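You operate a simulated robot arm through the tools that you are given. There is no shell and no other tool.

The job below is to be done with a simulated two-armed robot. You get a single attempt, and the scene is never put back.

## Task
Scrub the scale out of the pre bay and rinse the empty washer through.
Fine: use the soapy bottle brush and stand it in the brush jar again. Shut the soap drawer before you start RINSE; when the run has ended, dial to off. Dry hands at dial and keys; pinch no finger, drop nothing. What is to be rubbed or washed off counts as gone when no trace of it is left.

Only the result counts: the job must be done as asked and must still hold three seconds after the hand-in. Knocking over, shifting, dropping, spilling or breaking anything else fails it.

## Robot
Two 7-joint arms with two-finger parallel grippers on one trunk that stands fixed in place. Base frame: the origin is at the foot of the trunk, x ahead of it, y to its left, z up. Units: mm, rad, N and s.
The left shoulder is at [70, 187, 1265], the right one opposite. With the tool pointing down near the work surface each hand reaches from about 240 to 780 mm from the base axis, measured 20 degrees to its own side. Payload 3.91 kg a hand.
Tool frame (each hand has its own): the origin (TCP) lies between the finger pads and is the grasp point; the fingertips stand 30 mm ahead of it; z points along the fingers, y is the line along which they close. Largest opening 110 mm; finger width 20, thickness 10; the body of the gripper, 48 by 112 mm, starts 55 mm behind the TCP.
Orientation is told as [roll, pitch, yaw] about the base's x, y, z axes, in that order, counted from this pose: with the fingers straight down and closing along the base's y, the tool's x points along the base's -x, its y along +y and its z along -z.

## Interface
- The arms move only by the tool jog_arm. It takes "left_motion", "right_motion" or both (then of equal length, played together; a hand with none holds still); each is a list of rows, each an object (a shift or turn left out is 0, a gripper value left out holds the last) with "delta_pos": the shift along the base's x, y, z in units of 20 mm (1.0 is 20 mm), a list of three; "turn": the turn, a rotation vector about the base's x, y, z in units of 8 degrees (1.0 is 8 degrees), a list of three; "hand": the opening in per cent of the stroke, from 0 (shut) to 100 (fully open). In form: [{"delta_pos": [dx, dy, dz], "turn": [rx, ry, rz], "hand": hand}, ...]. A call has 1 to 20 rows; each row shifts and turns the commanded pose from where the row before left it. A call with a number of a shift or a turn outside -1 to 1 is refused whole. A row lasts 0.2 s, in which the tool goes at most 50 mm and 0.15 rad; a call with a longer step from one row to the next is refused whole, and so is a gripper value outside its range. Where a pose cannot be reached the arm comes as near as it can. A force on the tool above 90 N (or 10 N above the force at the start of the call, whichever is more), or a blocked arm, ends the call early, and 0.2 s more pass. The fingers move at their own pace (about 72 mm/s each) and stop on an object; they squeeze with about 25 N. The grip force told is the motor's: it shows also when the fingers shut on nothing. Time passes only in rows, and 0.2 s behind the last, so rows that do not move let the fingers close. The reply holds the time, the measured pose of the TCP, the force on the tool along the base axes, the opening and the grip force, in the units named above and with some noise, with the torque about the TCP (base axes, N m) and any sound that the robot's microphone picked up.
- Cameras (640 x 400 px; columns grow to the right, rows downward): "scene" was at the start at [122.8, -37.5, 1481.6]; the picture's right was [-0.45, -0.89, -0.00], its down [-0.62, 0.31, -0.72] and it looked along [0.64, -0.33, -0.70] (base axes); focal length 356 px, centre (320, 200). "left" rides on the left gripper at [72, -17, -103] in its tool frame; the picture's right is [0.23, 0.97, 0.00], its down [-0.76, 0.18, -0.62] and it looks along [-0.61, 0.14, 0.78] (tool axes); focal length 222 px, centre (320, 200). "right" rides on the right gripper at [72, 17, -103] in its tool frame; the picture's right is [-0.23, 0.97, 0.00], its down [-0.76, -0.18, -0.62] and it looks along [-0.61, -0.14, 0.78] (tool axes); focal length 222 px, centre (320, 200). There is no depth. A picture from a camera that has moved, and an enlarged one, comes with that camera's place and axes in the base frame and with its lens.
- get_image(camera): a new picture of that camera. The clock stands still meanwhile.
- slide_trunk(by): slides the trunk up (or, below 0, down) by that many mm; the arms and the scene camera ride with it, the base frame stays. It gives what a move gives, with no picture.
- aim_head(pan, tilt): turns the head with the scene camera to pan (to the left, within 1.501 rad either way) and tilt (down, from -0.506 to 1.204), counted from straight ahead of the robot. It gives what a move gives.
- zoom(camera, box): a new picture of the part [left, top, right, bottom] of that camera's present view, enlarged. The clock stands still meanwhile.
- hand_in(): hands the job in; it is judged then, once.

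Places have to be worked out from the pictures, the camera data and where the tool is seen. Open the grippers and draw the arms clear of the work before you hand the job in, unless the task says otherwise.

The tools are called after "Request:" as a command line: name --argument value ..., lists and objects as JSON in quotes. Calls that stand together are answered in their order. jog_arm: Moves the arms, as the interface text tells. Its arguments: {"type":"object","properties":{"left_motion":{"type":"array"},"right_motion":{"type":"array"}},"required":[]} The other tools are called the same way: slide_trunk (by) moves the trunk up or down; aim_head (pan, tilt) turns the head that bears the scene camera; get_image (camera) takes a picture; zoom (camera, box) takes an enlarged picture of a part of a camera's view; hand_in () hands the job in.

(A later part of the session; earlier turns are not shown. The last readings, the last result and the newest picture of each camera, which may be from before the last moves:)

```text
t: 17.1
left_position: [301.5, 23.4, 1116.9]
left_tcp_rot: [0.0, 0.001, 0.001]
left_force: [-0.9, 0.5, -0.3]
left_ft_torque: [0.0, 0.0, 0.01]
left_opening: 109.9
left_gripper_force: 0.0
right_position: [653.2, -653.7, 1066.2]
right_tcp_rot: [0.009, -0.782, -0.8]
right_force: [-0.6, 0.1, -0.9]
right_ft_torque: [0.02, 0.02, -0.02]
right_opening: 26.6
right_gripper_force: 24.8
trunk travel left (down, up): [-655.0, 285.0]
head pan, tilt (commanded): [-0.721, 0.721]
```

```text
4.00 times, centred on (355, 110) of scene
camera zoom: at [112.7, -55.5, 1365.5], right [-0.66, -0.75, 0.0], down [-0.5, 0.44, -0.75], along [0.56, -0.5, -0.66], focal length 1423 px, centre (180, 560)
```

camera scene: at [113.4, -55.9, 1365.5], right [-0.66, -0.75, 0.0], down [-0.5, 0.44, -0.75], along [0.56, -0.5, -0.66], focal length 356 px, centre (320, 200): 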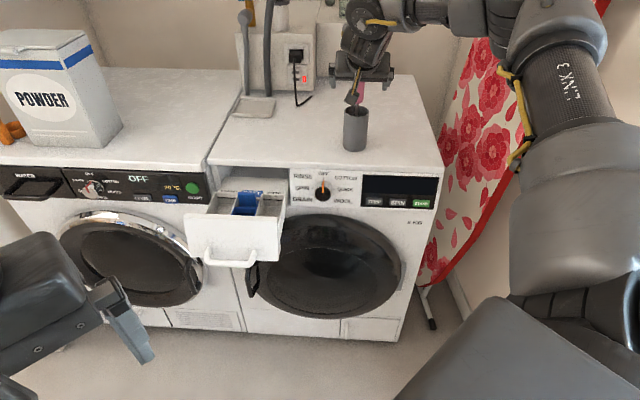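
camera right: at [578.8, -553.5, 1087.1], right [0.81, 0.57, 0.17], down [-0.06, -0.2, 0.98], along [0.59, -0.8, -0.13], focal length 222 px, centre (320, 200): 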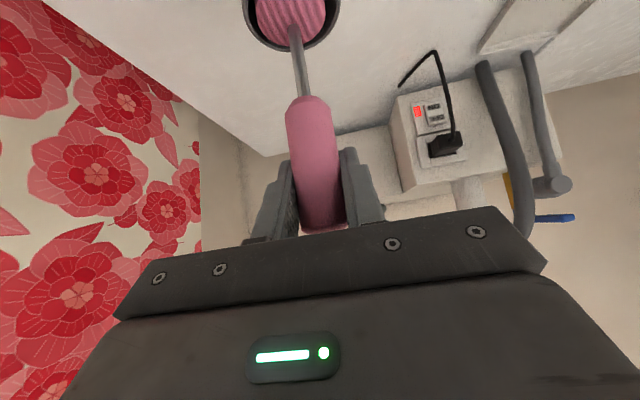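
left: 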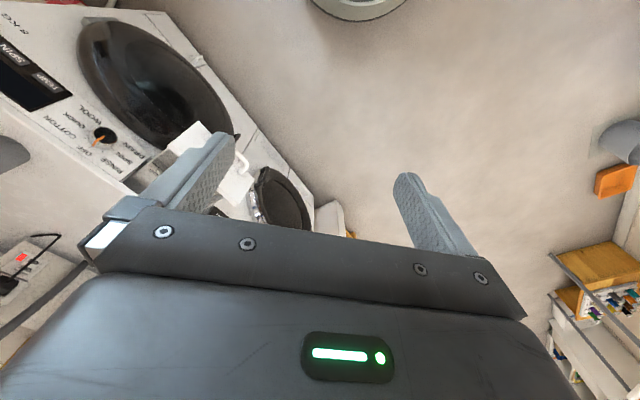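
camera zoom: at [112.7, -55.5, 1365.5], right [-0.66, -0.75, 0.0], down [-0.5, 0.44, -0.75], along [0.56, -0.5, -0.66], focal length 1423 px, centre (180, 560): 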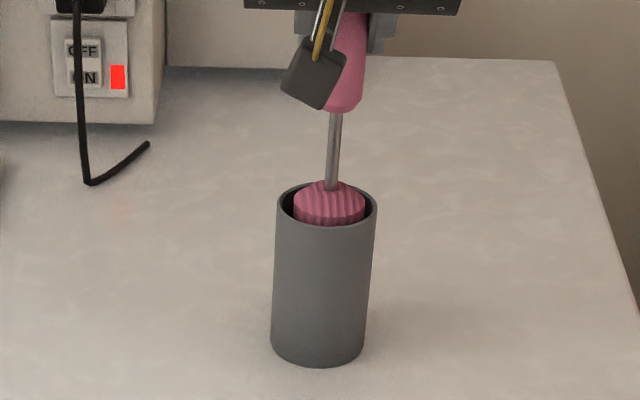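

The brush comes out while the jar stays put. Its head, about 45 mm wide, is just leaving the mouth. I lift on another 90 mm.

Request:
jog_arm --right_motion '[{"delta_pos": [0, 0, 0.8]}, {"delta_pos": [0, 0, 0.9]}, {"delta_pos": [0, 0, 0.9]}, {"delta_pos": [0, 0, 0.9]}, {"delta_pos": [0, 0, 0.9]}]'

Request:
get_image --camera "scene"

Request:
zoom --camera "scene" --box '[310, 40, 400, 160]'

```text
t: 18.3
left_position: [303.1, 23.1, 1115.3]
left_tcp_rot: [0.001, 0.0, 0.001]
left_force: [0.6, 0.0, 0.1]
left_ft_torque: [0.03, 0.0, 0.03]
left_opening: 110.0
left_gripper_force: 0.1
right_position: [654.7, -652.8, 1153.6]
right_tcp_rot: [0.012, -0.782, -0.803]
right_force: [0.8, -1.1, 0.4]
right_ft_torque: [0.01, 0.0, 0.01]
right_opening: 26.6
right_gripper_force: 25.0
trunk travel left (down, up): [-655.0, 285.0]
head pan, tilt (commanded): [-0.721, 0.721]
```

```text
taken
camera scene: at [112.6, -55.3, 1365.6], right [-0.66, -0.75, 0.0], down [-0.5, 0.44, -0.75], along [0.56, -0.5, -0.66], focal length 356 px, centre (320, 200)
```

scene: 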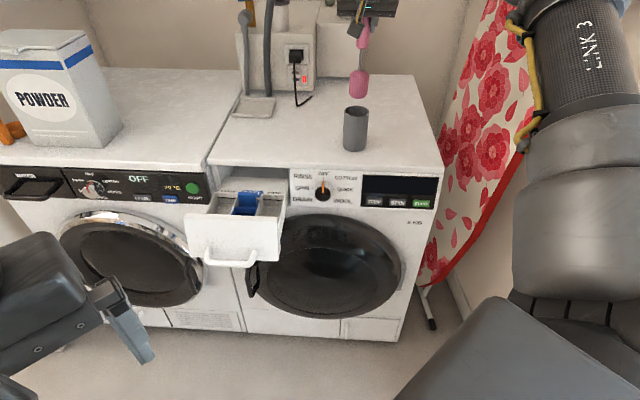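

```text
3.33 times, centred on (355, 100) of scene
camera zoom: at [112.6, -55.3, 1365.6], right [-0.66, -0.75, 0.0], down [-0.5, 0.44, -0.75], along [0.56, -0.5, -0.66], focal length 1186 px, centre (203, 533)
```

zoom: 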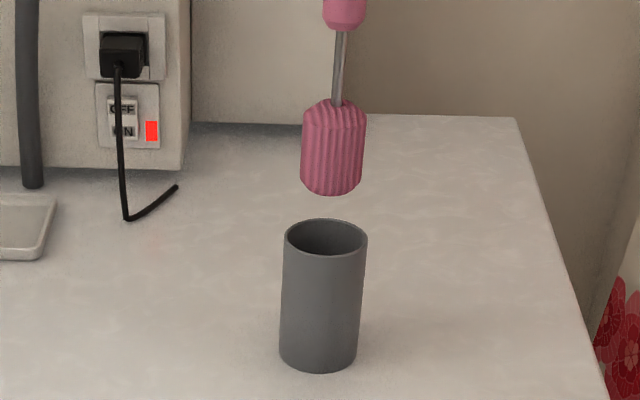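

The brush head spans about 102–167 mm below the TCP and is about 46 mm across. I look closely at the PRE bay again from the present head position.

Request:
zoom --camera "scene" --box '[236, 180, 300, 220]'

Request:
zoom --camera "scene" --box '[200, 170, 300, 240]'

```text
10.00 times, centred on (268, 200) of scene
camera zoom: at [112.6, -55.3, 1365.6], right [-0.66, -0.75, 0.0], down [-0.5, 0.44, -0.75], along [0.56, -0.5, -0.66], focal length 3558 px, centre (840, 200)
```

zoom: 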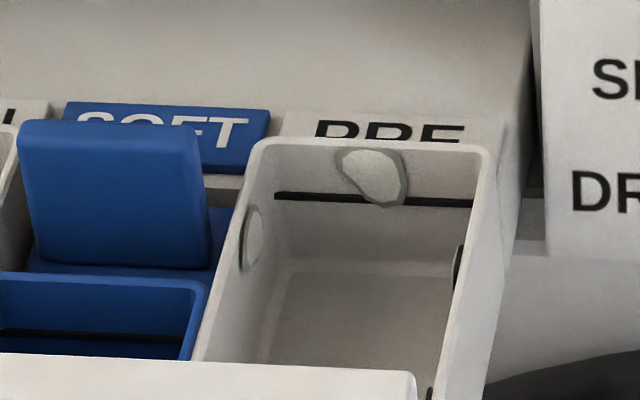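

```text
5.71 times, centred on (250, 205) of scene
camera zoom: at [112.6, -55.3, 1365.6], right [-0.66, -0.75, 0.0], down [-0.5, 0.44, -0.75], along [0.56, -0.5, -0.66], focal length 2033 px, centre (720, 171)
```

zoom: 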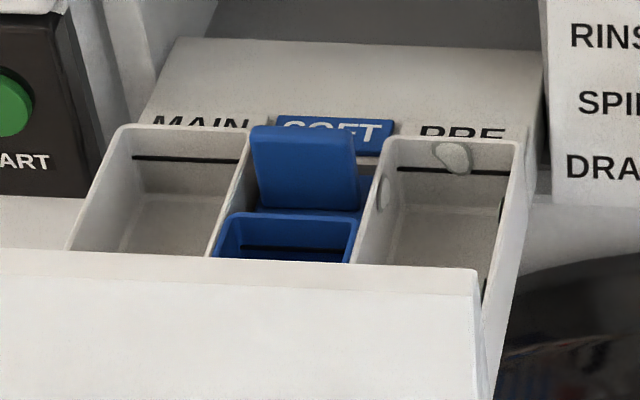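

Patches are visible on the back wall and left wall, and two seem to stand out from the right wall, whose inner face is hidden from here. I bring the left hand's camera to the left front side to see into that face.

Request:
jog_arm --left_motion '[{"delta_pos": [1, -0.2, 0], "turn": [0, 0, -0.6]}, {"delta_pos": [1, -0.2, 0], "turn": [0, 0, -0.6]}, {"delta_pos": [1, -0.2, 0], "turn": [0, 0, -0.6]}, {"delta_pos": [1, -0.2, 0], "turn": [0, 0, -0.6]}, {"delta_pos": [1, -0.2, 0], "turn": [0, 0, -0.6]}, {"delta_pos": [1, -0.2, 0], "turn": [0, 0, -0.6]}, {"delta_pos": [1, -0.2, 0], "turn": [0, 0, -0.6]}, {"delta_pos": [1, -0.2, 0], "turn": [0, 0, -0.6]}, {"delta_pos": [1, -0.2, 0], "turn": [0, 0, -0.6]}, {"delta_pos": [1, -0.2, 0], "turn": [0, 0, -0.6]}, {"delta_pos": [1, -0.2, 0], "turn": [0, 0, -0.6]}, {"delta_pos": [1, -0.2, 0], "turn": [0, 0, -0.6]}]'

Request:
get_image --camera "left"

```text
t: 20.9
left_position: [414.7, -103.4, 1218.2]
left_tcp_rot: [-0.037, -0.043, -0.983]
left_force: [0.3, 0.3, 0.0]
left_ft_torque: [-0.02, 0.0, -0.01]
left_opening: 109.9
left_gripper_force: 0.1
left hand out of reach, approached as far as the arm can: row 4, 7, 8, 9, 10, 11, 12
right_position: [656.6, -653.0, 1151.6]
right_tcp_rot: [0.01, -0.781, -0.802]
right_force: [0.1, 0.6, 0.0]
right_ft_torque: [-0.02, 0.02, 0.01]
right_opening: 26.4
right_gripper_force: 25.1
trunk travel left (down, up): [-655.0, 285.0]
head pan, tilt (commanded): [-0.721, 0.721]
```

```text
taken
camera left: at [361.6, -47.4, 1318.5], right [0.68, 0.73, -0.05], down [0.57, -0.5, 0.65], along [0.45, -0.47, -0.76], focal length 222 px, centre (320, 200)
```

left: 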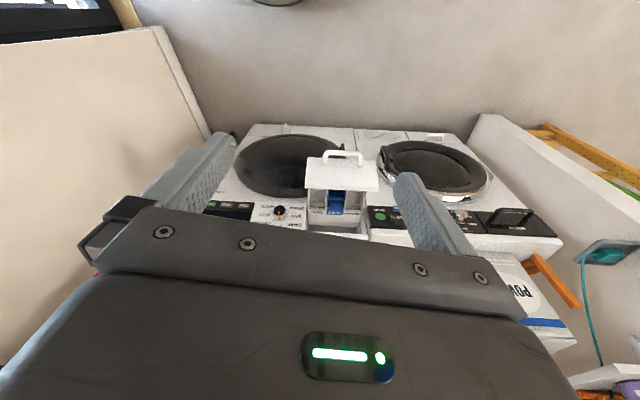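

The left arm reached only (415, -103, 1218), but the drawer is in view. I zoom in on it.

Request:
zoom --camera "left" --box '[295, 180, 375, 235]'

Request:
zoom --camera "left" --box '[300, 183, 340, 233]'

Request:
get_image --camera "scene"

```text
7.27 times, centred on (335, 208) of left
camera zoom: at [361.6, -47.4, 1318.5], right [0.68, 0.73, -0.05], down [0.57, -0.5, 0.65], along [0.45, -0.47, -0.76], focal length 1615 px, centre (211, 146)
```

zoom: 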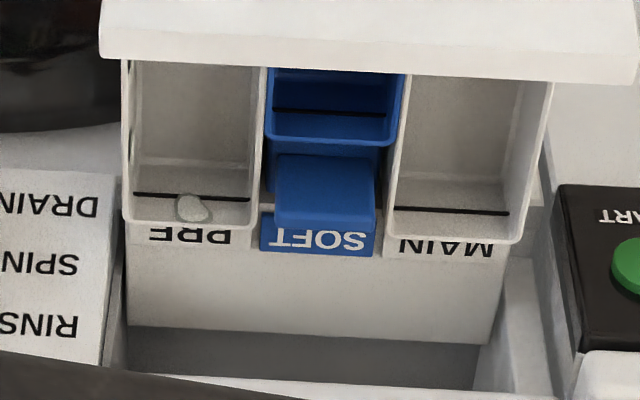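

```text
8.00 times, centred on (320, 208) of left
camera zoom: at [361.6, -47.4, 1318.5], right [0.68, 0.73, -0.05], down [0.57, -0.5, 0.65], along [0.45, -0.47, -0.76], focal length 1777 px, centre (320, 136)
```

zoom: 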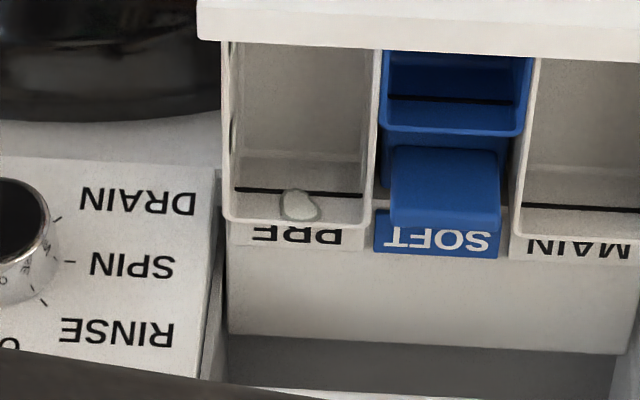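

```text
taken
camera scene: at [113.2, -56.0, 1365.5], right [-0.66, -0.75, 0.0], down [-0.5, 0.44, -0.75], along [0.56, -0.5, -0.66], focal length 356 px, centre (320, 200)
```

scene: 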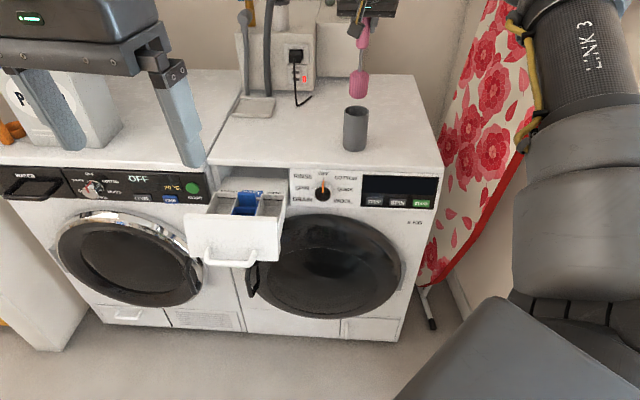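

The drawer rim is near z≈770, the bay floor near z≈732 and the front plate top near z≈824. The PRE interior spans roughly p_w -231…-176 across and runs back to p_n≈-803. I withdraw the left hand to give the right arm room.

Request:
jog_arm --left_motion '[{"delta_pos": [-0.5, 1, 0]}, {"delta_pos": [-0.5, 1, 0]}, {"delta_pos": [-0.5, 1, 0]}, {"delta_pos": [-0.5, 1, 0]}, {"delta_pos": [-0.5, 1, 0]}, {"delta_pos": [-0.5, 1, 0]}, {"delta_pos": [-0.5, 1, 0]}]'

Request:
get_image --camera "left"

```text
t: 22.5
left_position: [376.8, -82.5, 1218.7]
left_tcp_rot: [-0.003, 0.005, -1.004]
left_force: [1.0, -0.4, -0.4]
left_ft_torque: [0.01, 0.0, 0.04]
left_opening: 109.9
left_gripper_force: 0.0
left hand out of reach, approached as far as the arm can: row 1, 2, 3, 4, 5, 6, 7
right_position: [654.1, -653.2, 1153.0]
right_tcp_rot: [0.01, -0.782, -0.801]
right_force: [-0.6, -0.6, -1.4]
right_ft_torque: [0.01, -0.01, -0.01]
right_opening: 26.2
right_gripper_force: 25.4
trunk travel left (down, up): [-655.0, 285.0]
head pan, tilt (commanded): [-0.721, 0.721]
```

```text
taken
camera left: at [324.5, -30.8, 1322.6], right [0.7, 0.71, 0.0], down [0.56, -0.55, 0.62], along [0.44, -0.44, -0.78], focal length 222 px, centre (320, 200)
```

left: 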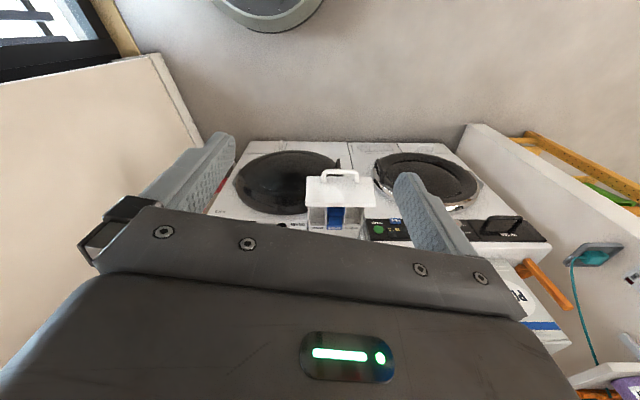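

The inward yaw limits the left arm, so I turn it back while pulling it to the left and away.

Request:
jog_arm --left_motion '[{"turn": [0, 0, 0.9]}, {"turn": [0, 0, 0.9]}, {"turn": [0, 0, 0.9]}, {"delta_pos": [-0.3, 1, 0], "turn": [0, 0, 0.9]}, {"delta_pos": [-0.3, 1, 0], "turn": [0, 0, 0.9]}, {"delta_pos": [-0.3, 1, 0], "turn": [0, 0, 0.5]}, {"delta_pos": [-0.3, 1, 0]}, {"delta_pos": [-0.3, 1, 0]}, {"delta_pos": [-0.3, 1, 0]}, {"delta_pos": [-0.3, 1, 0]}]'

Request:
jog_arm --right_motion '[{"delta_pos": [0, 1, 0]}, {"delta_pos": [0, 1, 0]}, {"delta_pos": [0, 1, 0]}, {"delta_pos": [0, 1, 0]}, {"delta_pos": [0, 1, 0]}, {"delta_pos": [0, 1, 0]}]'

Request:
get_image --camera "scene"

```text
t: 24.7
left_position: [333.2, 60.4, 1219.5]
left_tcp_rot: [0.001, 0.001, -0.304]
left_force: [0.3, -0.1, 0.7]
left_ft_torque: [-0.01, 0.0, 0.02]
left_opening: 109.8
left_gripper_force: 0.0
right_position: [654.2, -651.8, 1153.7]
right_tcp_rot: [0.009, -0.785, -0.8]
right_force: [-0.8, 0.4, 0.1]
right_ft_torque: [0.01, -0.02, 0.0]
right_opening: 26.4
right_gripper_force: 25.4
trunk travel left (down, up): [-655.0, 285.0]
head pan, tilt (commanded): [-0.721, 0.721]
```

```text
t: 26.1
left_position: [333.8, 58.3, 1219.0]
left_tcp_rot: [-0.001, 0.001, -0.307]
left_force: [-0.3, 0.7, 0.1]
left_ft_torque: [-0.02, 0.0, -0.02]
left_opening: 110.0
left_gripper_force: 0.1
right_position: [653.5, -532.2, 1153.7]
right_tcp_rot: [0.01, -0.782, -0.798]
right_force: [-0.1, 0.6, 0.3]
right_ft_torque: [-0.01, 0.02, -0.02]
right_opening: 26.2
right_gripper_force: 25.0
trunk travel left (down, up): [-655.0, 285.0]
head pan, tilt (commanded): [-0.721, 0.721]
```

```text
taken
camera scene: at [113.0, -55.0, 1365.5], right [-0.66, -0.75, 0.0], down [-0.5, 0.44, -0.75], along [0.56, -0.5, -0.66], focal length 356 px, centre (320, 200)
```

scene: 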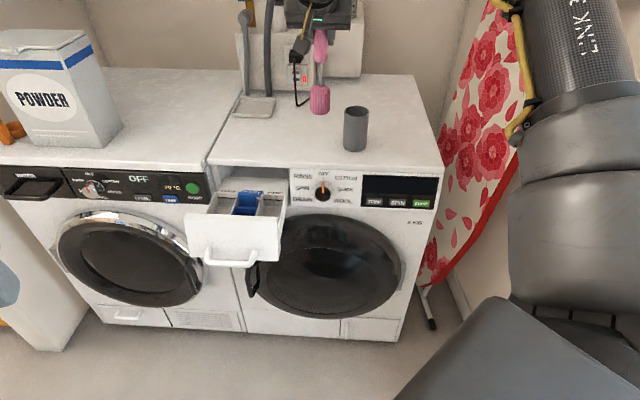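

The brush clears everything. I go on to above the bay, yawing the hand a little toward the shoulder line; the brush stays vertical.

Request:
jog_arm --right_motion '[{"delta_pos": [0.1, 0.95, 0], "turn": [0, 0, 0.3]}, {"delta_pos": [0.1, 0.95, 0], "turn": [0, 0, 0.3]}, {"delta_pos": [0.1, 0.95, 0], "turn": [0, 0, 0.3]}, {"delta_pos": [0.1, 0.95, 0], "turn": [0, 0, 0.3]}, {"delta_pos": [0.1, 0.95, 0], "turn": [0, 0, 0.3]}, {"delta_pos": [0.1, 0.95, 0], "turn": [0, 0, 0.3]}, {"delta_pos": [0.1, 0.95, 0], "turn": [0, 0, 0.3]}, {"delta_pos": [0.1, 0.95, 0], "turn": [0, 0, 0.3]}]'

Request:
get_image --camera "scene"

Request:
get_image --camera "left"

Request:
get_image --camera "right"

```text
t: 27.9
left_position: [334.4, 59.1, 1219.8]
left_tcp_rot: [0.0, 0.0, -0.307]
left_force: [-0.2, 0.7, 0.2]
left_ft_torque: [0.0, 0.0, 0.01]
left_opening: 110.0
left_gripper_force: 0.1
right_position: [670.2, -379.9, 1153.2]
right_tcp_rot: [0.01, -0.784, -0.463]
right_force: [0.5, -0.1, -1.1]
right_ft_torque: [0.0, 0.03, -0.02]
right_opening: 26.4
right_gripper_force: 25.1
trunk travel left (down, up): [-655.0, 285.0]
head pan, tilt (commanded): [-0.721, 0.721]
```

```text
taken
camera scene: at [113.2, -55.4, 1365.5], right [-0.66, -0.75, 0.0], down [-0.5, 0.44, -0.75], along [0.56, -0.5, -0.66], focal length 356 px, centre (320, 200)
```

scene: 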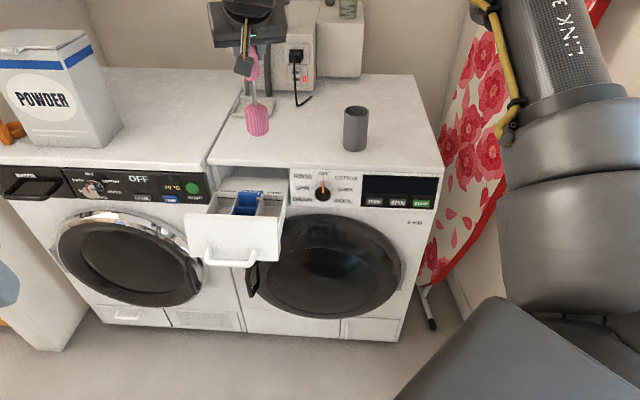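

```text
taken
camera left: at [260.8, 64.0, 1322.8], right [0.08, 1.0, 0.0], down [0.78, -0.06, 0.62], along [0.62, -0.05, -0.78], focal length 222 px, centre (320, 200)
```

left: 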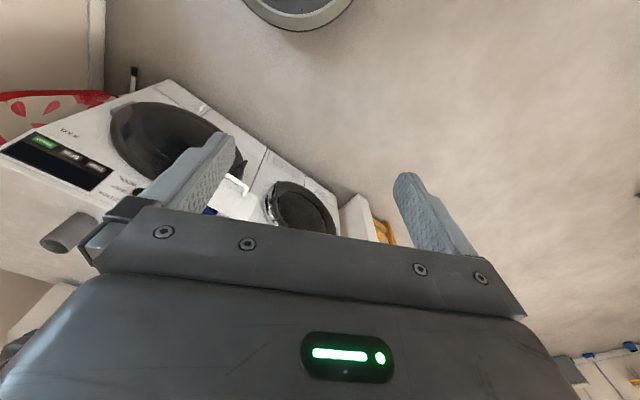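

```text
taken
camera right: at [566.4, -310.9, 1175.4], right [0.57, 0.8, 0.17], down [0.01, -0.21, 0.98], along [0.82, -0.56, -0.13], focal length 222 px, centre (320, 200)
```

right: 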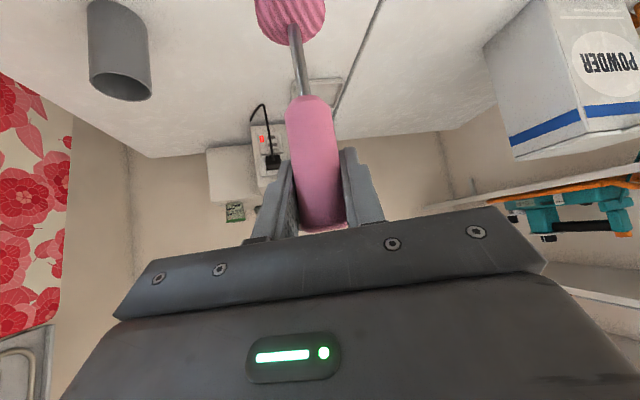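

The brush hangs above the bay at about p_n -745, p_w -205. I lower it to just above the rim and check the alignment there.

Request:
jog_arm --right_motion '[{"delta_pos": [0, 0, -1]}, {"delta_pos": [0, 0, -1]}, {"delta_pos": [0, 0, -1]}, {"delta_pos": [0, 0, -1]}, {"delta_pos": [0, 0, -1]}, {"delta_pos": [0, 0, -1]}, {"delta_pos": [0, 0, -1]}, {"delta_pos": [0, 0, -1]}]'

Request:
get_image --camera "scene"

Request:
zoom --camera "scene" --box '[200, 150, 310, 240]'

```text
t: 29.7
left_position: [333.4, 56.5, 1220.1]
left_tcp_rot: [0.001, -0.001, -0.307]
left_force: [0.9, -0.1, -0.8]
left_ft_torque: [0.01, 0.04, -0.03]
left_opening: 110.1
left_gripper_force: 0.0
right_position: [670.8, -381.5, 993.6]
right_tcp_rot: [0.012, -0.781, -0.466]
right_force: [0.2, 0.3, 0.4]
right_ft_torque: [0.04, -0.02, 0.0]
right_opening: 26.7
right_gripper_force: 25.0
trunk travel left (down, up): [-655.0, 285.0]
head pan, tilt (commanded): [-0.721, 0.721]
```

```text
taken
camera scene: at [113.4, -56.1, 1365.5], right [-0.66, -0.75, 0.0], down [-0.5, 0.44, -0.75], along [0.56, -0.5, -0.66], focal length 356 px, centre (320, 200)
```

scene: 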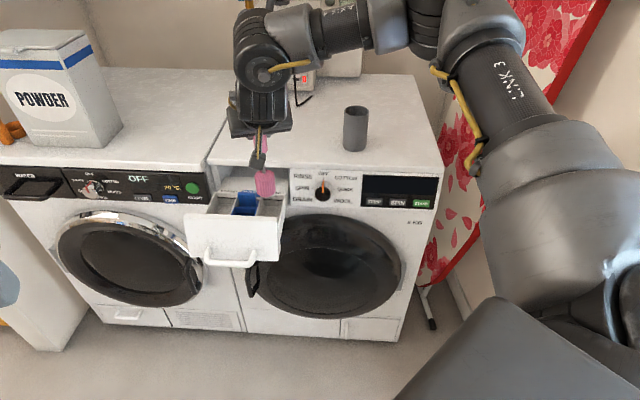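

```text
4.44 times, centred on (255, 195) of scene
camera zoom: at [113.4, -56.1, 1365.5], right [-0.66, -0.75, 0.0], down [-0.5, 0.44, -0.75], along [0.56, -0.5, -0.66], focal length 1581 px, centre (609, 222)
```

zoom: 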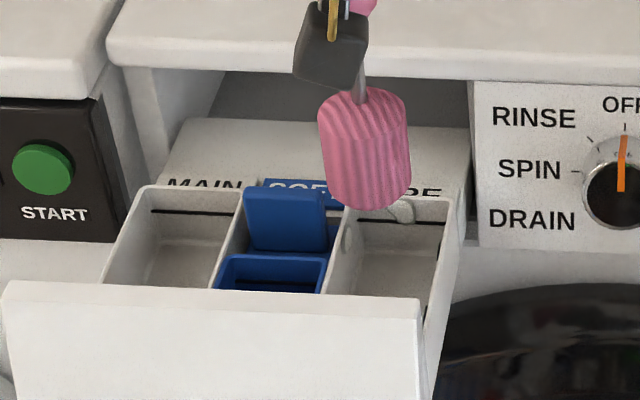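

The brush is centred over the PRE bay, with its bottom near z≈826. I lower it into the bay in steps while watching the force.

Request:
jog_arm --right_motion '[{"delta_pos": [0, 0, -0.8]}, {"delta_pos": [0, 0, -0.8]}, {"delta_pos": [0, 0, -0.8]}, {"delta_pos": [0, 0, -0.8]}]'

Request:
zoom --camera "scene" --box '[200, 150, 310, 240]'

```text
t: 30.7
left_position: [334.5, 58.6, 1219.2]
left_tcp_rot: [0.0, 0.0, -0.307]
left_force: [0.1, 0.5, -0.1]
left_ft_torque: [-0.04, 0.0, 0.0]
left_opening: 110.2
left_gripper_force: 0.1
right_position: [677.1, -394.4, 935.5]
right_tcp_rot: [0.01, -0.779, -0.461]
right_force: [-0.2, -0.4, -0.3]
right_ft_torque: [-0.01, -0.01, 0.03]
right_opening: 26.4
right_gripper_force: 24.8
right hand out of reach, approached as far as the arm can: row 2, 3, 4
trunk travel left (down, up): [-655.0, 285.0]
head pan, tilt (commanded): [-0.721, 0.721]
```

```text
4.44 times, centred on (255, 195) of scene
camera zoom: at [113.4, -56.0, 1365.5], right [-0.66, -0.75, 0.0], down [-0.5, 0.44, -0.75], along [0.56, -0.5, -0.66], focal length 1581 px, centre (609, 222)
```

zoom: 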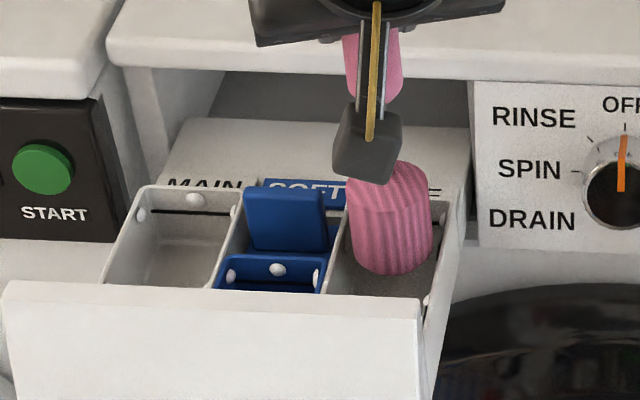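

White blobs have appeared in the other bays that weren't there before, and the arm drifted slightly (to p_n -758, p_w -200) at its limit. I stop and look closely before going on.

Request:
zoom --camera "scene" --box '[215, 185, 265, 220]'

Request:
zoom --camera "scene" --box '[255, 180, 305, 225]'

Request:
get_image --camera "scene"

```text
11.43 times, centred on (240, 202) of scene
camera zoom: at [113.4, -56.0, 1365.5], right [-0.66, -0.75, 0.0], down [-0.5, 0.44, -0.75], along [0.56, -0.5, -0.66], focal length 4066 px, centre (1234, 171)
```

zoom: 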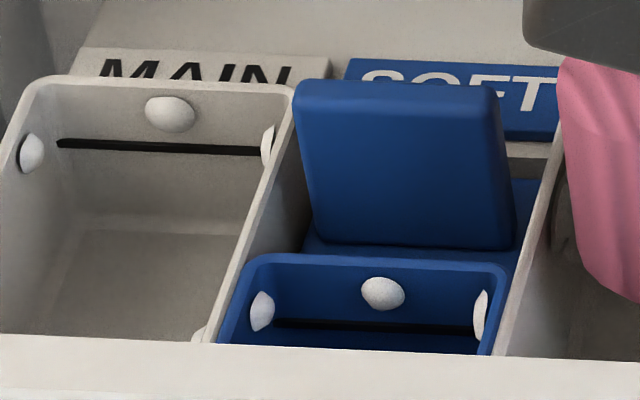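

```text
8.89 times, centred on (280, 202) of scene
camera zoom: at [113.4, -56.0, 1365.5], right [-0.66, -0.75, 0.0], down [-0.5, 0.44, -0.75], along [0.56, -0.5, -0.66], focal length 3162 px, centre (676, 178)
```

zoom: 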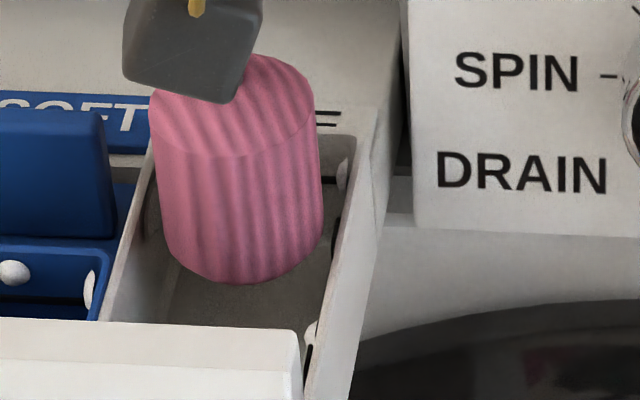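

```text
taken
camera scene: at [113.4, -56.0, 1365.5], right [-0.66, -0.75, 0.0], down [-0.5, 0.44, -0.75], along [0.56, -0.5, -0.66], focal length 356 px, centre (320, 200)
```

scene: 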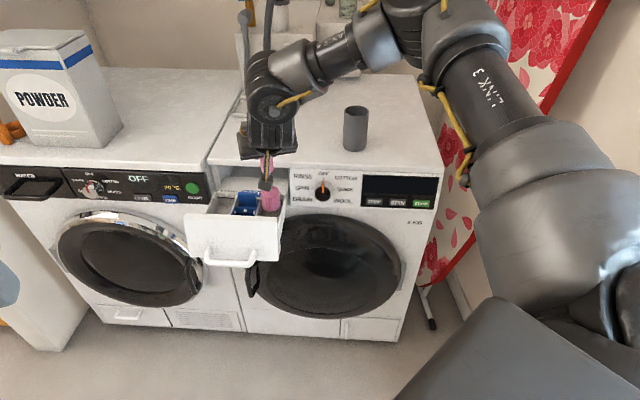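

The white blobs look like suds the soapy brush leaves in the drawer, which the rinse should wash away. The wrist is near its limit at this depth, so I raise the hand and lower the trunk 150 mm for a better arm posture.

Request:
jog_arm --right_motion '[{"delta_pos": [0, 0, 1]}, {"delta_pos": [0, 0, 1]}, {"delta_pos": [0, 0, 1]}, {"delta_pos": [0, 0, 1]}, {"delta_pos": [0, 0, 1]}, {"delta_pos": [0, 0, 1]}, {"delta_pos": [0, 0, 1]}, {"delta_pos": [0, 0, 1]}, {"delta_pos": [0, 0, 1]}, {"delta_pos": [0, 0, 1]}]'

Request:
slide_trunk --by -150

Request:
get_image --camera "scene"

Request:
zoom --camera "scene" --box '[200, 110, 310, 190]'

```text
t: 32.9
left_position: [333.7, 59.3, 1218.1]
left_tcp_rot: [-0.001, 0.0, -0.306]
left_force: [0.8, 0.5, 0.0]
left_ft_torque: [0.0, -0.03, 0.03]
left_opening: 110.0
left_gripper_force: 0.0
right_position: [675.9, -393.3, 1135.1]
right_tcp_rot: [0.011, -0.781, -0.465]
right_force: [-0.2, -0.6, -0.3]
right_ft_torque: [0.0, 0.0, -0.03]
right_opening: 26.4
right_gripper_force: 24.9
trunk travel left (down, up): [-655.0, 285.0]
head pan, tilt (commanded): [-0.721, 0.721]
```

```text
t: 34.6
left_position: [333.8, 58.5, 1070.1]
left_tcp_rot: [0.001, 0.001, -0.308]
left_force: [0.3, 0.5, 0.5]
left_ft_torque: [-0.03, 0.0, 0.02]
left_opening: 110.0
left_gripper_force: 0.1
right_position: [676.2, -393.5, 985.1]
right_tcp_rot: [0.009, -0.782, -0.466]
right_force: [0.2, -0.6, -1.2]
right_ft_torque: [0.01, -0.01, -0.01]
right_opening: 26.3
right_gripper_force: 25.3
trunk travel left (down, up): [-505.0, 435.0]
head pan, tilt (commanded): [-0.721, 0.721]
```

```text
taken
camera scene: at [112.7, -55.7, 1215.6], right [-0.66, -0.75, 0.0], down [-0.5, 0.44, -0.75], along [0.56, -0.5, -0.66], focal length 356 px, centre (320, 200)
```

scene: 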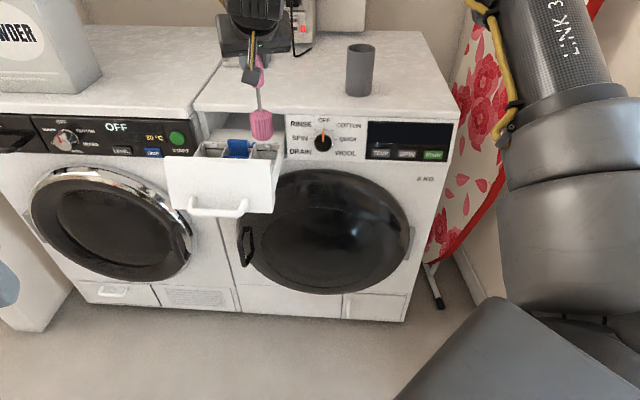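

```text
5.00 times, centred on (255, 150) of scene
camera zoom: at [112.7, -55.7, 1215.6], right [-0.66, -0.75, 0.0], down [-0.5, 0.44, -0.75], along [0.56, -0.5, -0.66], focal length 1779 px, centre (645, 450)
```

zoom: 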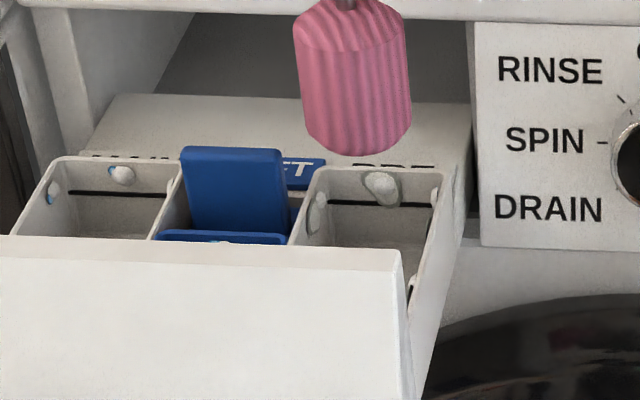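

Now the arm posture should allow going deeper. I recentre slightly and lower the brush into the bay again.

Request:
jog_arm --right_motion '[{"delta_pos": [0.13, 0.13, -0.5]}, {"delta_pos": [0, 0, -0.8]}, {"delta_pos": [0, 0, -0.8]}, {"delta_pos": [0, 0, -0.8]}, {"delta_pos": [0, 0, -0.5]}]'

Request:
zoom --camera "scene" --box '[200, 110, 310, 190]'

```text
t: 35.8
left_position: [332.6, 58.1, 1068.9]
left_tcp_rot: [-0.001, 0.001, -0.307]
left_force: [-0.4, -0.7, -0.5]
left_ft_torque: [0.02, 0.01, -0.04]
left_opening: 109.9
left_gripper_force: 0.1
right_position: [679.9, -390.5, 915.9]
right_tcp_rot: [0.012, -0.781, -0.465]
right_force: [-0.5, 0.2, -0.4]
right_ft_torque: [-0.02, -0.03, 0.02]
right_opening: 26.4
right_gripper_force: 24.8
trunk travel left (down, up): [-505.0, 435.0]
head pan, tilt (commanded): [-0.721, 0.721]
```

```text
5.00 times, centred on (255, 150) of scene
camera zoom: at [113.0, -55.8, 1215.5], right [-0.66, -0.75, 0.0], down [-0.5, 0.44, -0.75], along [0.56, -0.5, -0.66], focal length 1779 px, centre (645, 450)
```

zoom: 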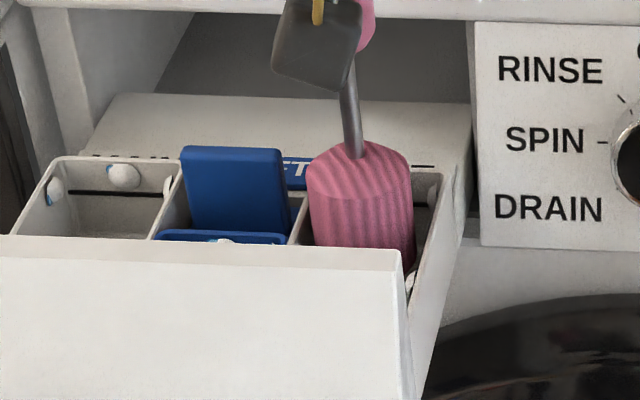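

The brush is inside the bay. I lower it 8 mm more and move toward the back wall, watching the force for contact.

Request:
jog_arm --right_motion '[{"delta_pos": [0, 0, -0.4]}, {"delta_pos": [0.35, -0.35, 0]}, {"delta_pos": [0.25, -0.25, 0]}]'

Request:
jog_arm --right_motion '[{"delta_pos": [0.14, -0.14, 0]}, {"delta_pos": [0.14, -0.14, 0]}]'

Request:
zoom --camera "scene" --box '[200, 110, 310, 190]'

```text
t: 36.6
left_position: [334.2, 57.8, 1068.5]
left_tcp_rot: [0.002, -0.001, -0.309]
left_force: [0.0, 0.1, 0.2]
left_ft_torque: [0.01, 0.01, 0.02]
left_opening: 110.2
left_gripper_force: 0.0
right_position: [691.3, -402.2, 907.9]
right_tcp_rot: [0.013, -0.782, -0.466]
right_force: [0.7, -0.3, -1.1]
right_ft_torque: [0.02, 0.01, 0.0]
right_opening: 26.4
right_gripper_force: 24.4
trunk travel left (down, up): [-505.0, 435.0]
head pan, tilt (commanded): [-0.721, 0.721]
```

```text
t: 37.2
left_position: [333.3, 57.1, 1068.2]
left_tcp_rot: [0.0, 0.0, -0.308]
left_force: [-0.2, 0.4, -0.1]
left_ft_torque: [-0.04, 0.01, 0.0]
left_opening: 110.0
left_gripper_force: 0.1
right_position: [696.0, -407.5, 909.3]
right_tcp_rot: [0.011, -0.781, -0.464]
right_force: [-1.5, 1.3, -0.2]
right_ft_torque: [0.18, 0.24, 0.0]
right_opening: 26.4
right_gripper_force: 25.0
trunk travel left (down, up): [-505.0, 435.0]
head pan, tilt (commanded): [-0.721, 0.721]
```

```text
5.00 times, centred on (255, 150) of scene
camera zoom: at [112.7, -55.6, 1215.5], right [-0.66, -0.75, 0.0], down [-0.5, 0.44, -0.75], along [0.56, -0.5, -0.66], focal length 1779 px, centre (645, 450)
```

zoom: 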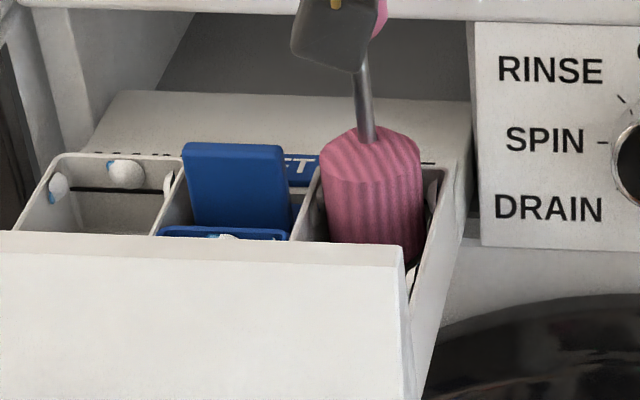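

Light contact with the back wall came at p_n -780, as expected; the drawer yields slightly, so I keep the pressure light. I scrub with short vertical and sideways strokes here.

Request:
jog_arm --right_motion '[{"delta_pos": [0, 0, 0.5]}, {"delta_pos": [0.14, 0.14, -0.25]}, {"delta_pos": [-0.14, -0.14, -0.25]}, {"delta_pos": [-0.14, -0.14, 0.25]}, {"delta_pos": [0.14, 0.14, 0.25]}, {"delta_pos": [0.14, 0.14, -0.25]}, {"delta_pos": [-0.28, -0.28, 0]}, {"delta_pos": [0.28, 0.28, 0]}, {"delta_pos": [-0.28, -0.28, 0]}, {"delta_pos": [0.14, 0.14, -0.25]}, {"delta_pos": [0, 0, 0.6]}, {"delta_pos": [0, 0, -0.6]}]'

Request:
zoom --camera "scene" --box '[200, 110, 310, 190]'

```text
t: 39.8
left_position: [333.7, 57.9, 1068.9]
left_tcp_rot: [0.0, 0.0, -0.307]
left_force: [0.9, -0.4, 0.0]
left_ft_torque: [0.0, 0.02, -0.01]
left_opening: 110.0
left_gripper_force: 0.0
right_position: [697.3, -408.0, 907.6]
right_tcp_rot: [0.011, -0.78, -0.466]
right_force: [0.1, 0.2, -1.0]
right_ft_torque: [0.1, 0.14, 0.01]
right_opening: 26.3
right_gripper_force: 25.0
trunk travel left (down, up): [-505.0, 435.0]
head pan, tilt (commanded): [-0.721, 0.721]
```

```text
5.00 times, centred on (255, 150) of scene
camera zoom: at [113.4, -56.1, 1215.5], right [-0.66, -0.75, 0.0], down [-0.5, 0.44, -0.75], along [0.56, -0.5, -0.66], focal length 1779 px, centre (645, 450)
```

zoom: 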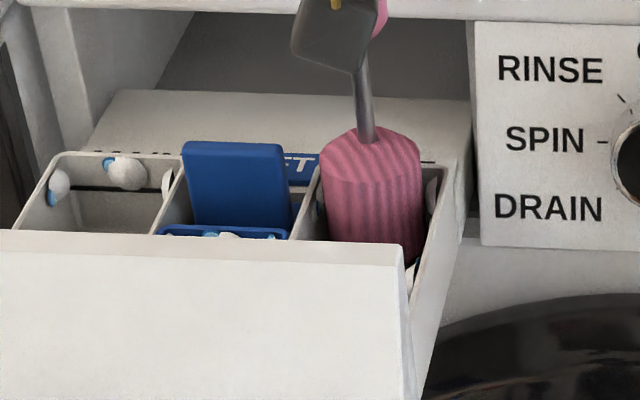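

The suds grow as I scrub. I lift the brush clear to see how the back-wall patch looks.

Request:
jog_arm --right_motion '[{"delta_pos": [-0.2, 0.2, 0.3]}, {"delta_pos": [0, 0, 0.9]}, {"delta_pos": [0, 0, 0.9]}, {"delta_pos": [0, 0, 0.9]}]'

Request:
zoom --camera "scene" --box '[205, 125, 295, 185]'

Request:
zoom --camera "scene" --box '[255, 135, 295, 165]'

```text
t: 40.8
left_position: [333.4, 57.9, 1070.1]
left_tcp_rot: [0.0, -0.001, -0.306]
left_force: [0.1, -0.1, -0.4]
left_ft_torque: [0.02, -0.01, -0.02]
left_opening: 109.7
left_gripper_force: 0.1
right_position: [693.1, -402.6, 969.0]
right_tcp_rot: [0.011, -0.782, -0.464]
right_force: [0.2, -0.4, 0.1]
right_ft_torque: [0.02, -0.03, 0.01]
right_opening: 26.4
right_gripper_force: 24.5
trunk travel left (down, up): [-505.0, 435.0]
head pan, tilt (commanded): [-0.721, 0.721]
```

```text
6.67 times, centred on (250, 155) of scene
camera zoom: at [112.5, -55.5, 1215.6], right [-0.66, -0.75, 0.0], down [-0.5, 0.44, -0.75], along [0.56, -0.5, -0.66], focal length 2372 px, centre (787, 500)
```

zoom: 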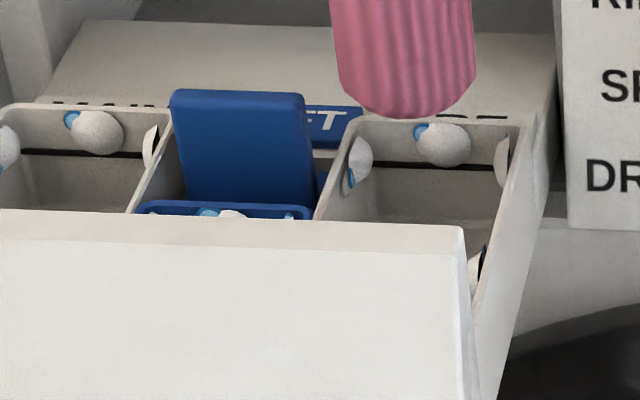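

```text
13.33 times, centred on (275, 150) of scene
camera zoom: at [112.5, -55.5, 1215.6], right [-0.66, -0.75, 0.0], down [-0.5, 0.44, -0.75], along [0.56, -0.5, -0.66], focal length 4743 px, centre (920, 867)
```

zoom: 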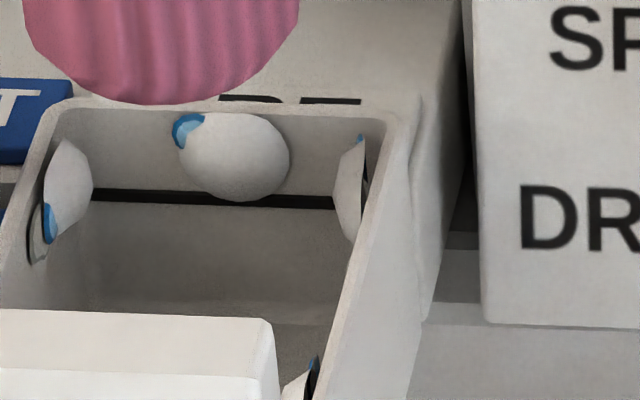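

The grey scale on the back wall no longer shows; white-and-blue suds sit there now. The dark outline of the left patch is still visible, so I go down again and press lightly against the left wall.

Request:
jog_arm --right_motion '[{"delta_pos": [-0.07, 0.07, -0.9]}, {"delta_pos": [0, 0, -0.9]}, {"delta_pos": [0, 0, -0.9]}, {"delta_pos": [0, 0, -0.3]}, {"delta_pos": [0.1, 0.1, 0]}, {"delta_pos": [0.1, 0.1, 0]}]'

Request:
jog_arm --right_motion '[{"delta_pos": [0.1, 0.1, 0]}, {"delta_pos": [0, 0, 0]}]'

```text
t: 42.2
left_position: [334.1, 57.8, 1069.3]
left_tcp_rot: [0.0, -0.001, -0.308]
left_force: [0.3, 1.3, -0.7]
left_ft_torque: [-0.02, -0.03, -0.01]
left_opening: 110.1
left_gripper_force: 0.1
right_position: [696.7, -399.6, 907.5]
right_tcp_rot: [0.01, -0.782, -0.465]
right_force: [1.0, -0.2, -0.2]
right_ft_torque: [-0.01, -0.01, -0.01]
right_opening: 26.2
right_gripper_force: 25.4
trunk travel left (down, up): [-505.0, 435.0]
head pan, tilt (commanded): [-0.721, 0.721]
```

```text
t: 42.8
left_position: [333.6, 58.9, 1070.1]
left_tcp_rot: [-0.001, -0.001, -0.306]
left_force: [-0.5, -0.2, -0.4]
left_ft_torque: [-0.02, 0.0, -0.02]
left_opening: 109.9
left_gripper_force: 0.1
right_position: [697.3, -397.8, 907.9]
right_tcp_rot: [0.012, -0.782, -0.464]
right_force: [-1.4, -1.8, -0.2]
right_ft_torque: [-0.23, 0.33, 0.0]
right_opening: 26.1
right_gripper_force: 24.5
trunk travel left (down, up): [-505.0, 435.0]
head pan, tilt (commanded): [-0.721, 0.721]
```

There is light contact with the left wall at p_w≈-212 (about 2 N). I press 1–2 mm more and stroke along the wall and up and down.

Request:
jog_arm --right_motion '[{"delta_pos": [0.06, 0.06, 0]}, {"delta_pos": [0, 0, 0.4]}, {"delta_pos": [0, 0, -0.4]}, {"delta_pos": [-0.25, 0.25, 0.2]}, {"delta_pos": [0.35, -0.35, 0]}, {"delta_pos": [-0.35, 0.35, 0.2]}, {"delta_pos": [0.35, -0.35, -0.4]}, {"delta_pos": [-0.35, 0.35, 0]}, {"delta_pos": [-0.35, 0.35, 0]}, {"delta_pos": [-0.35, 0.35, 0]}, {"delta_pos": [-0.35, 0.35, 0.2]}, {"delta_pos": [0.35, -0.35, 0.2]}, {"delta_pos": [0.35, -0.35, 0]}, {"delta_pos": [0.35, -0.35, 0]}, {"delta_pos": [0.35, -0.35, -0.2]}, {"delta_pos": [0, 0, 0.4]}, {"delta_pos": [0, 0, -0.6]}]'

Request:
zoom --camera "scene" --box '[205, 125, 295, 185]'

```text
t: 46.4
left_position: [334.2, 58.1, 1069.5]
left_tcp_rot: [-0.001, 0.001, -0.307]
left_force: [0.1, -0.2, -0.2]
left_ft_torque: [0.06, 0.01, 0.0]
left_opening: 110.1
left_gripper_force: 0.0
right_position: [701.3, -398.1, 908.3]
right_tcp_rot: [0.011, -0.782, -0.466]
right_force: [-4.1, -4.2, 0.4]
right_ft_torque: [-0.38, 0.57, 0.0]
right_opening: 26.5
right_gripper_force: 24.8
trunk travel left (down, up): [-505.0, 435.0]
head pan, tilt (commanded): [-0.721, 0.721]
```

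```text
6.67 times, centred on (250, 155) of scene
camera zoom: at [112.6, -56.5, 1215.6], right [-0.66, -0.75, 0.0], down [-0.5, 0.44, -0.75], along [0.56, -0.5, -0.66], focal length 2372 px, centre (787, 500)
```

zoom: 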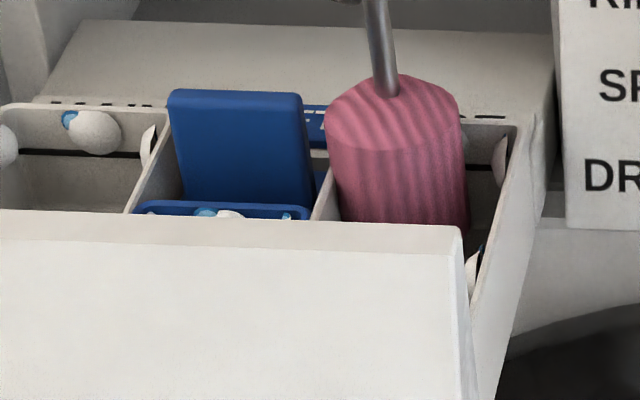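

The left wall is brushed with about 5 N contact. Now I cross to the right wall and look for contact there.

Request:
jog_arm --right_motion '[{"delta_pos": [-0.1, 0.05, 0]}, {"delta_pos": [-0.2, -0.2, 0]}, {"delta_pos": [-0.2, -0.2, 0]}, {"delta_pos": [-0.1, -0.1, 0]}]'

Request:
jog_arm --right_motion '[{"delta_pos": [-0.07, -0.07, 0]}, {"delta_pos": [-0.07, -0.07, 0]}]'

```text
t: 47.4
left_position: [333.6, 58.1, 1068.9]
left_tcp_rot: [0.0, 0.001, -0.309]
left_force: [0.4, -0.4, 0.2]
left_ft_torque: [-0.01, 0.02, -0.02]
left_opening: 110.1
left_gripper_force: 0.1
right_position: [688.8, -406.5, 908.8]
right_tcp_rot: [0.013, -0.782, -0.466]
right_force: [-0.3, 0.1, -0.9]
right_ft_torque: [-0.01, 0.0, -0.03]
right_opening: 26.3
right_gripper_force: 24.9
trunk travel left (down, up): [-505.0, 435.0]
head pan, tilt (commanded): [-0.721, 0.721]
```

```text
t: 48.0
left_position: [334.0, 58.2, 1068.5]
left_tcp_rot: [0.0, 0.0, -0.31]
left_force: [0.4, -0.8, 0.1]
left_ft_torque: [0.04, -0.01, -0.01]
left_opening: 110.1
left_gripper_force: 0.1
right_position: [686.0, -410.3, 909.6]
right_tcp_rot: [0.011, -0.781, -0.466]
right_force: [0.2, -0.2, -1.1]
right_ft_torque: [-0.01, -0.02, 0.02]
right_opening: 26.4
right_gripper_force: 25.2
trunk travel left (down, up): [-505.0, 435.0]
head pan, tilt (commanded): [-0.721, 0.721]
```

No contact yet at p_w -195; I go on in 2 mm steps.

Request:
jog_arm --right_motion '[{"delta_pos": [-0.08, -0.08, 0]}, {"delta_pos": [-0.08, -0.08, 0]}]'

Request:
jog_arm --right_motion '[{"delta_pos": [-0.08, -0.08, 0]}, {"delta_pos": [-0.08, -0.08, 0]}]'

```text
t: 48.6
left_position: [332.3, 60.3, 1069.9]
left_tcp_rot: [0.0, -0.001, -0.307]
left_force: [-0.1, 0.2, -0.6]
left_ft_torque: [-0.02, -0.01, 0.01]
left_opening: 110.0
left_gripper_force: 0.0
right_position: [683.3, -412.5, 908.7]
right_tcp_rot: [0.013, -0.78, -0.466]
right_force: [2.6, 2.5, 0.0]
right_ft_torque: [0.25, -0.49, 0.03]
right_opening: 26.0
right_gripper_force: 25.2
trunk travel left (down, up): [-505.0, 435.0]
head pan, tilt (commanded): [-0.721, 0.721]
```

```text
t: 49.2
left_position: [334.1, 59.4, 1069.4]
left_tcp_rot: [0.0, 0.002, -0.306]
left_force: [0.3, -0.2, 0.0]
left_ft_torque: [0.0, -0.01, -0.01]
left_opening: 110.2
left_gripper_force: 0.2
right_position: [680.2, -415.1, 908.8]
right_tcp_rot: [0.012, -0.784, -0.464]
right_force: [7.6, 5.3, 2.3]
right_ft_torque: [0.67, -0.83, 0.01]
right_opening: 27.1
right_gripper_force: 25.5
trunk travel left (down, up): [-505.0, 435.0]
head pan, tilt (commanded): [-0.721, 0.721]
```

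Right-wall contact is firm now (about 9 N), so I back off 2 mm and stroke along the whole right wall, forward and back with some height changes.

Request:
jog_arm --right_motion '[{"delta_pos": [0.07, 0.07, 0]}, {"delta_pos": [0, 0, 0.4]}, {"delta_pos": [0, 0, -0.4]}, {"delta_pos": [-0.35, 0.35, 0]}, {"delta_pos": [-0.35, 0.35, 0.2]}, {"delta_pos": [0.35, -0.35, 0.2]}, {"delta_pos": [-0.35, 0.35, -0.2]}, {"delta_pos": [-0.35, 0.35, -0.2]}, {"delta_pos": [-0.35, 0.35, 0]}, {"delta_pos": [0.35, -0.35, 0.2]}, {"delta_pos": [-0.35, 0.35, 0.2]}, {"delta_pos": [0, 0, -0.4]}]'

Request:
zoom --camera "scene" --box '[205, 125, 295, 185]'

```text
t: 51.8
left_position: [333.8, 58.3, 1068.2]
left_tcp_rot: [0.0, 0.0, -0.307]
left_force: [-0.5, -0.1, 0.0]
left_ft_torque: [-0.01, 0.04, 0.02]
left_opening: 110.1
left_gripper_force: 0.1
right_position: [652.5, -386.0, 908.1]
right_tcp_rot: [0.011, -0.779, -0.464]
right_force: [2.7, 5.8, 0.5]
right_ft_torque: [0.61, -0.34, 0.02]
right_opening: 26.9
right_gripper_force: 25.0
trunk travel left (down, up): [-505.0, 435.0]
head pan, tilt (commanded): [-0.721, 0.721]
```

```text
6.67 times, centred on (250, 155) of scene
camera zoom: at [113.5, -55.2, 1215.5], right [-0.66, -0.75, 0.0], down [-0.5, 0.44, -0.75], along [0.56, -0.5, -0.66], focal length 2372 px, centre (787, 500)
```

zoom: 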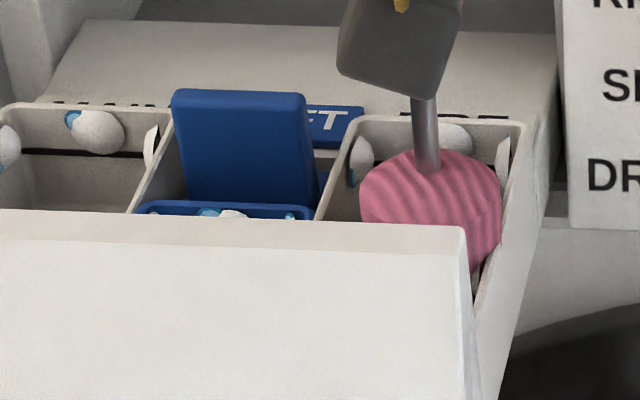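

The brush works along the right wall at about 6 N. I continue toward the front wall, then feel for its contact.

Request:
jog_arm --right_motion '[{"delta_pos": [-0.2, 0.3, 0]}, {"delta_pos": [-0.3, 0.3, 0]}, {"delta_pos": [-0.1, 0.1, 0]}]'

Request:
jog_arm --right_motion '[{"delta_pos": [-0.15, 0.15, 0]}, {"delta_pos": [-0.1, 0.1, 0]}]'

Request:
zoom --camera "scene" --box '[205, 125, 295, 185]'

```text
t: 52.6
left_position: [334.8, 58.8, 1069.2]
left_tcp_rot: [0.002, -0.001, -0.306]
left_force: [-0.2, 0.0, 0.9]
left_ft_torque: [0.01, 0.0, 0.0]
left_opening: 110.3
left_gripper_force: 0.1
right_position: [645.4, -377.1, 908.9]
right_tcp_rot: [0.009, -0.78, -0.462]
right_force: [0.5, 2.7, -0.6]
right_ft_torque: [0.33, -0.22, -0.02]
right_opening: 26.6
right_gripper_force: 24.7
right hand out of reach, approached as far as the arm can: row 2, 3
trunk travel left (down, up): [-505.0, 435.0]
head pan, tilt (commanded): [-0.721, 0.721]
```

```text
t: 53.2
left_position: [332.8, 58.6, 1068.4]
left_tcp_rot: [0.0, -0.001, -0.307]
left_force: [-0.9, 0.3, 0.2]
left_ft_torque: [-0.03, 0.0, -0.01]
left_opening: 110.1
left_gripper_force: 0.1
right_position: [645.4, -377.1, 907.9]
right_tcp_rot: [0.011, -0.781, -0.464]
right_force: [2.0, 3.0, -0.6]
right_ft_torque: [0.34, -0.25, 0.01]
right_opening: 26.7
right_gripper_force: 25.1
right hand out of reach, approached as far as the arm can: row 1
trunk travel left (down, up): [-505.0, 435.0]
head pan, tilt (commanded): [-0.721, 0.721]
```

```text
6.67 times, centred on (250, 155) of scene
camera zoom: at [113.1, -55.4, 1215.5], right [-0.66, -0.75, 0.0], down [-0.5, 0.44, -0.75], along [0.56, -0.5, -0.66], focal length 2372 px, centre (787, 500)
```

zoom: 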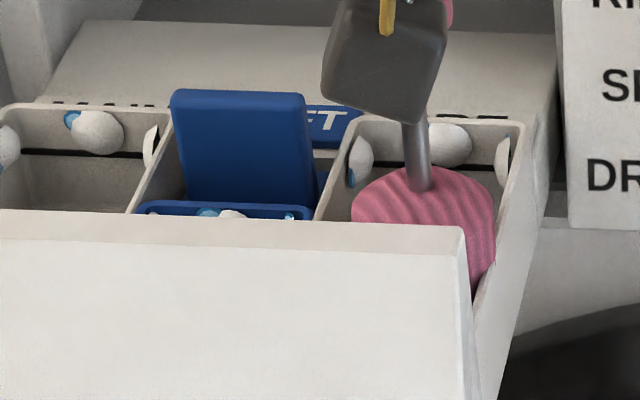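

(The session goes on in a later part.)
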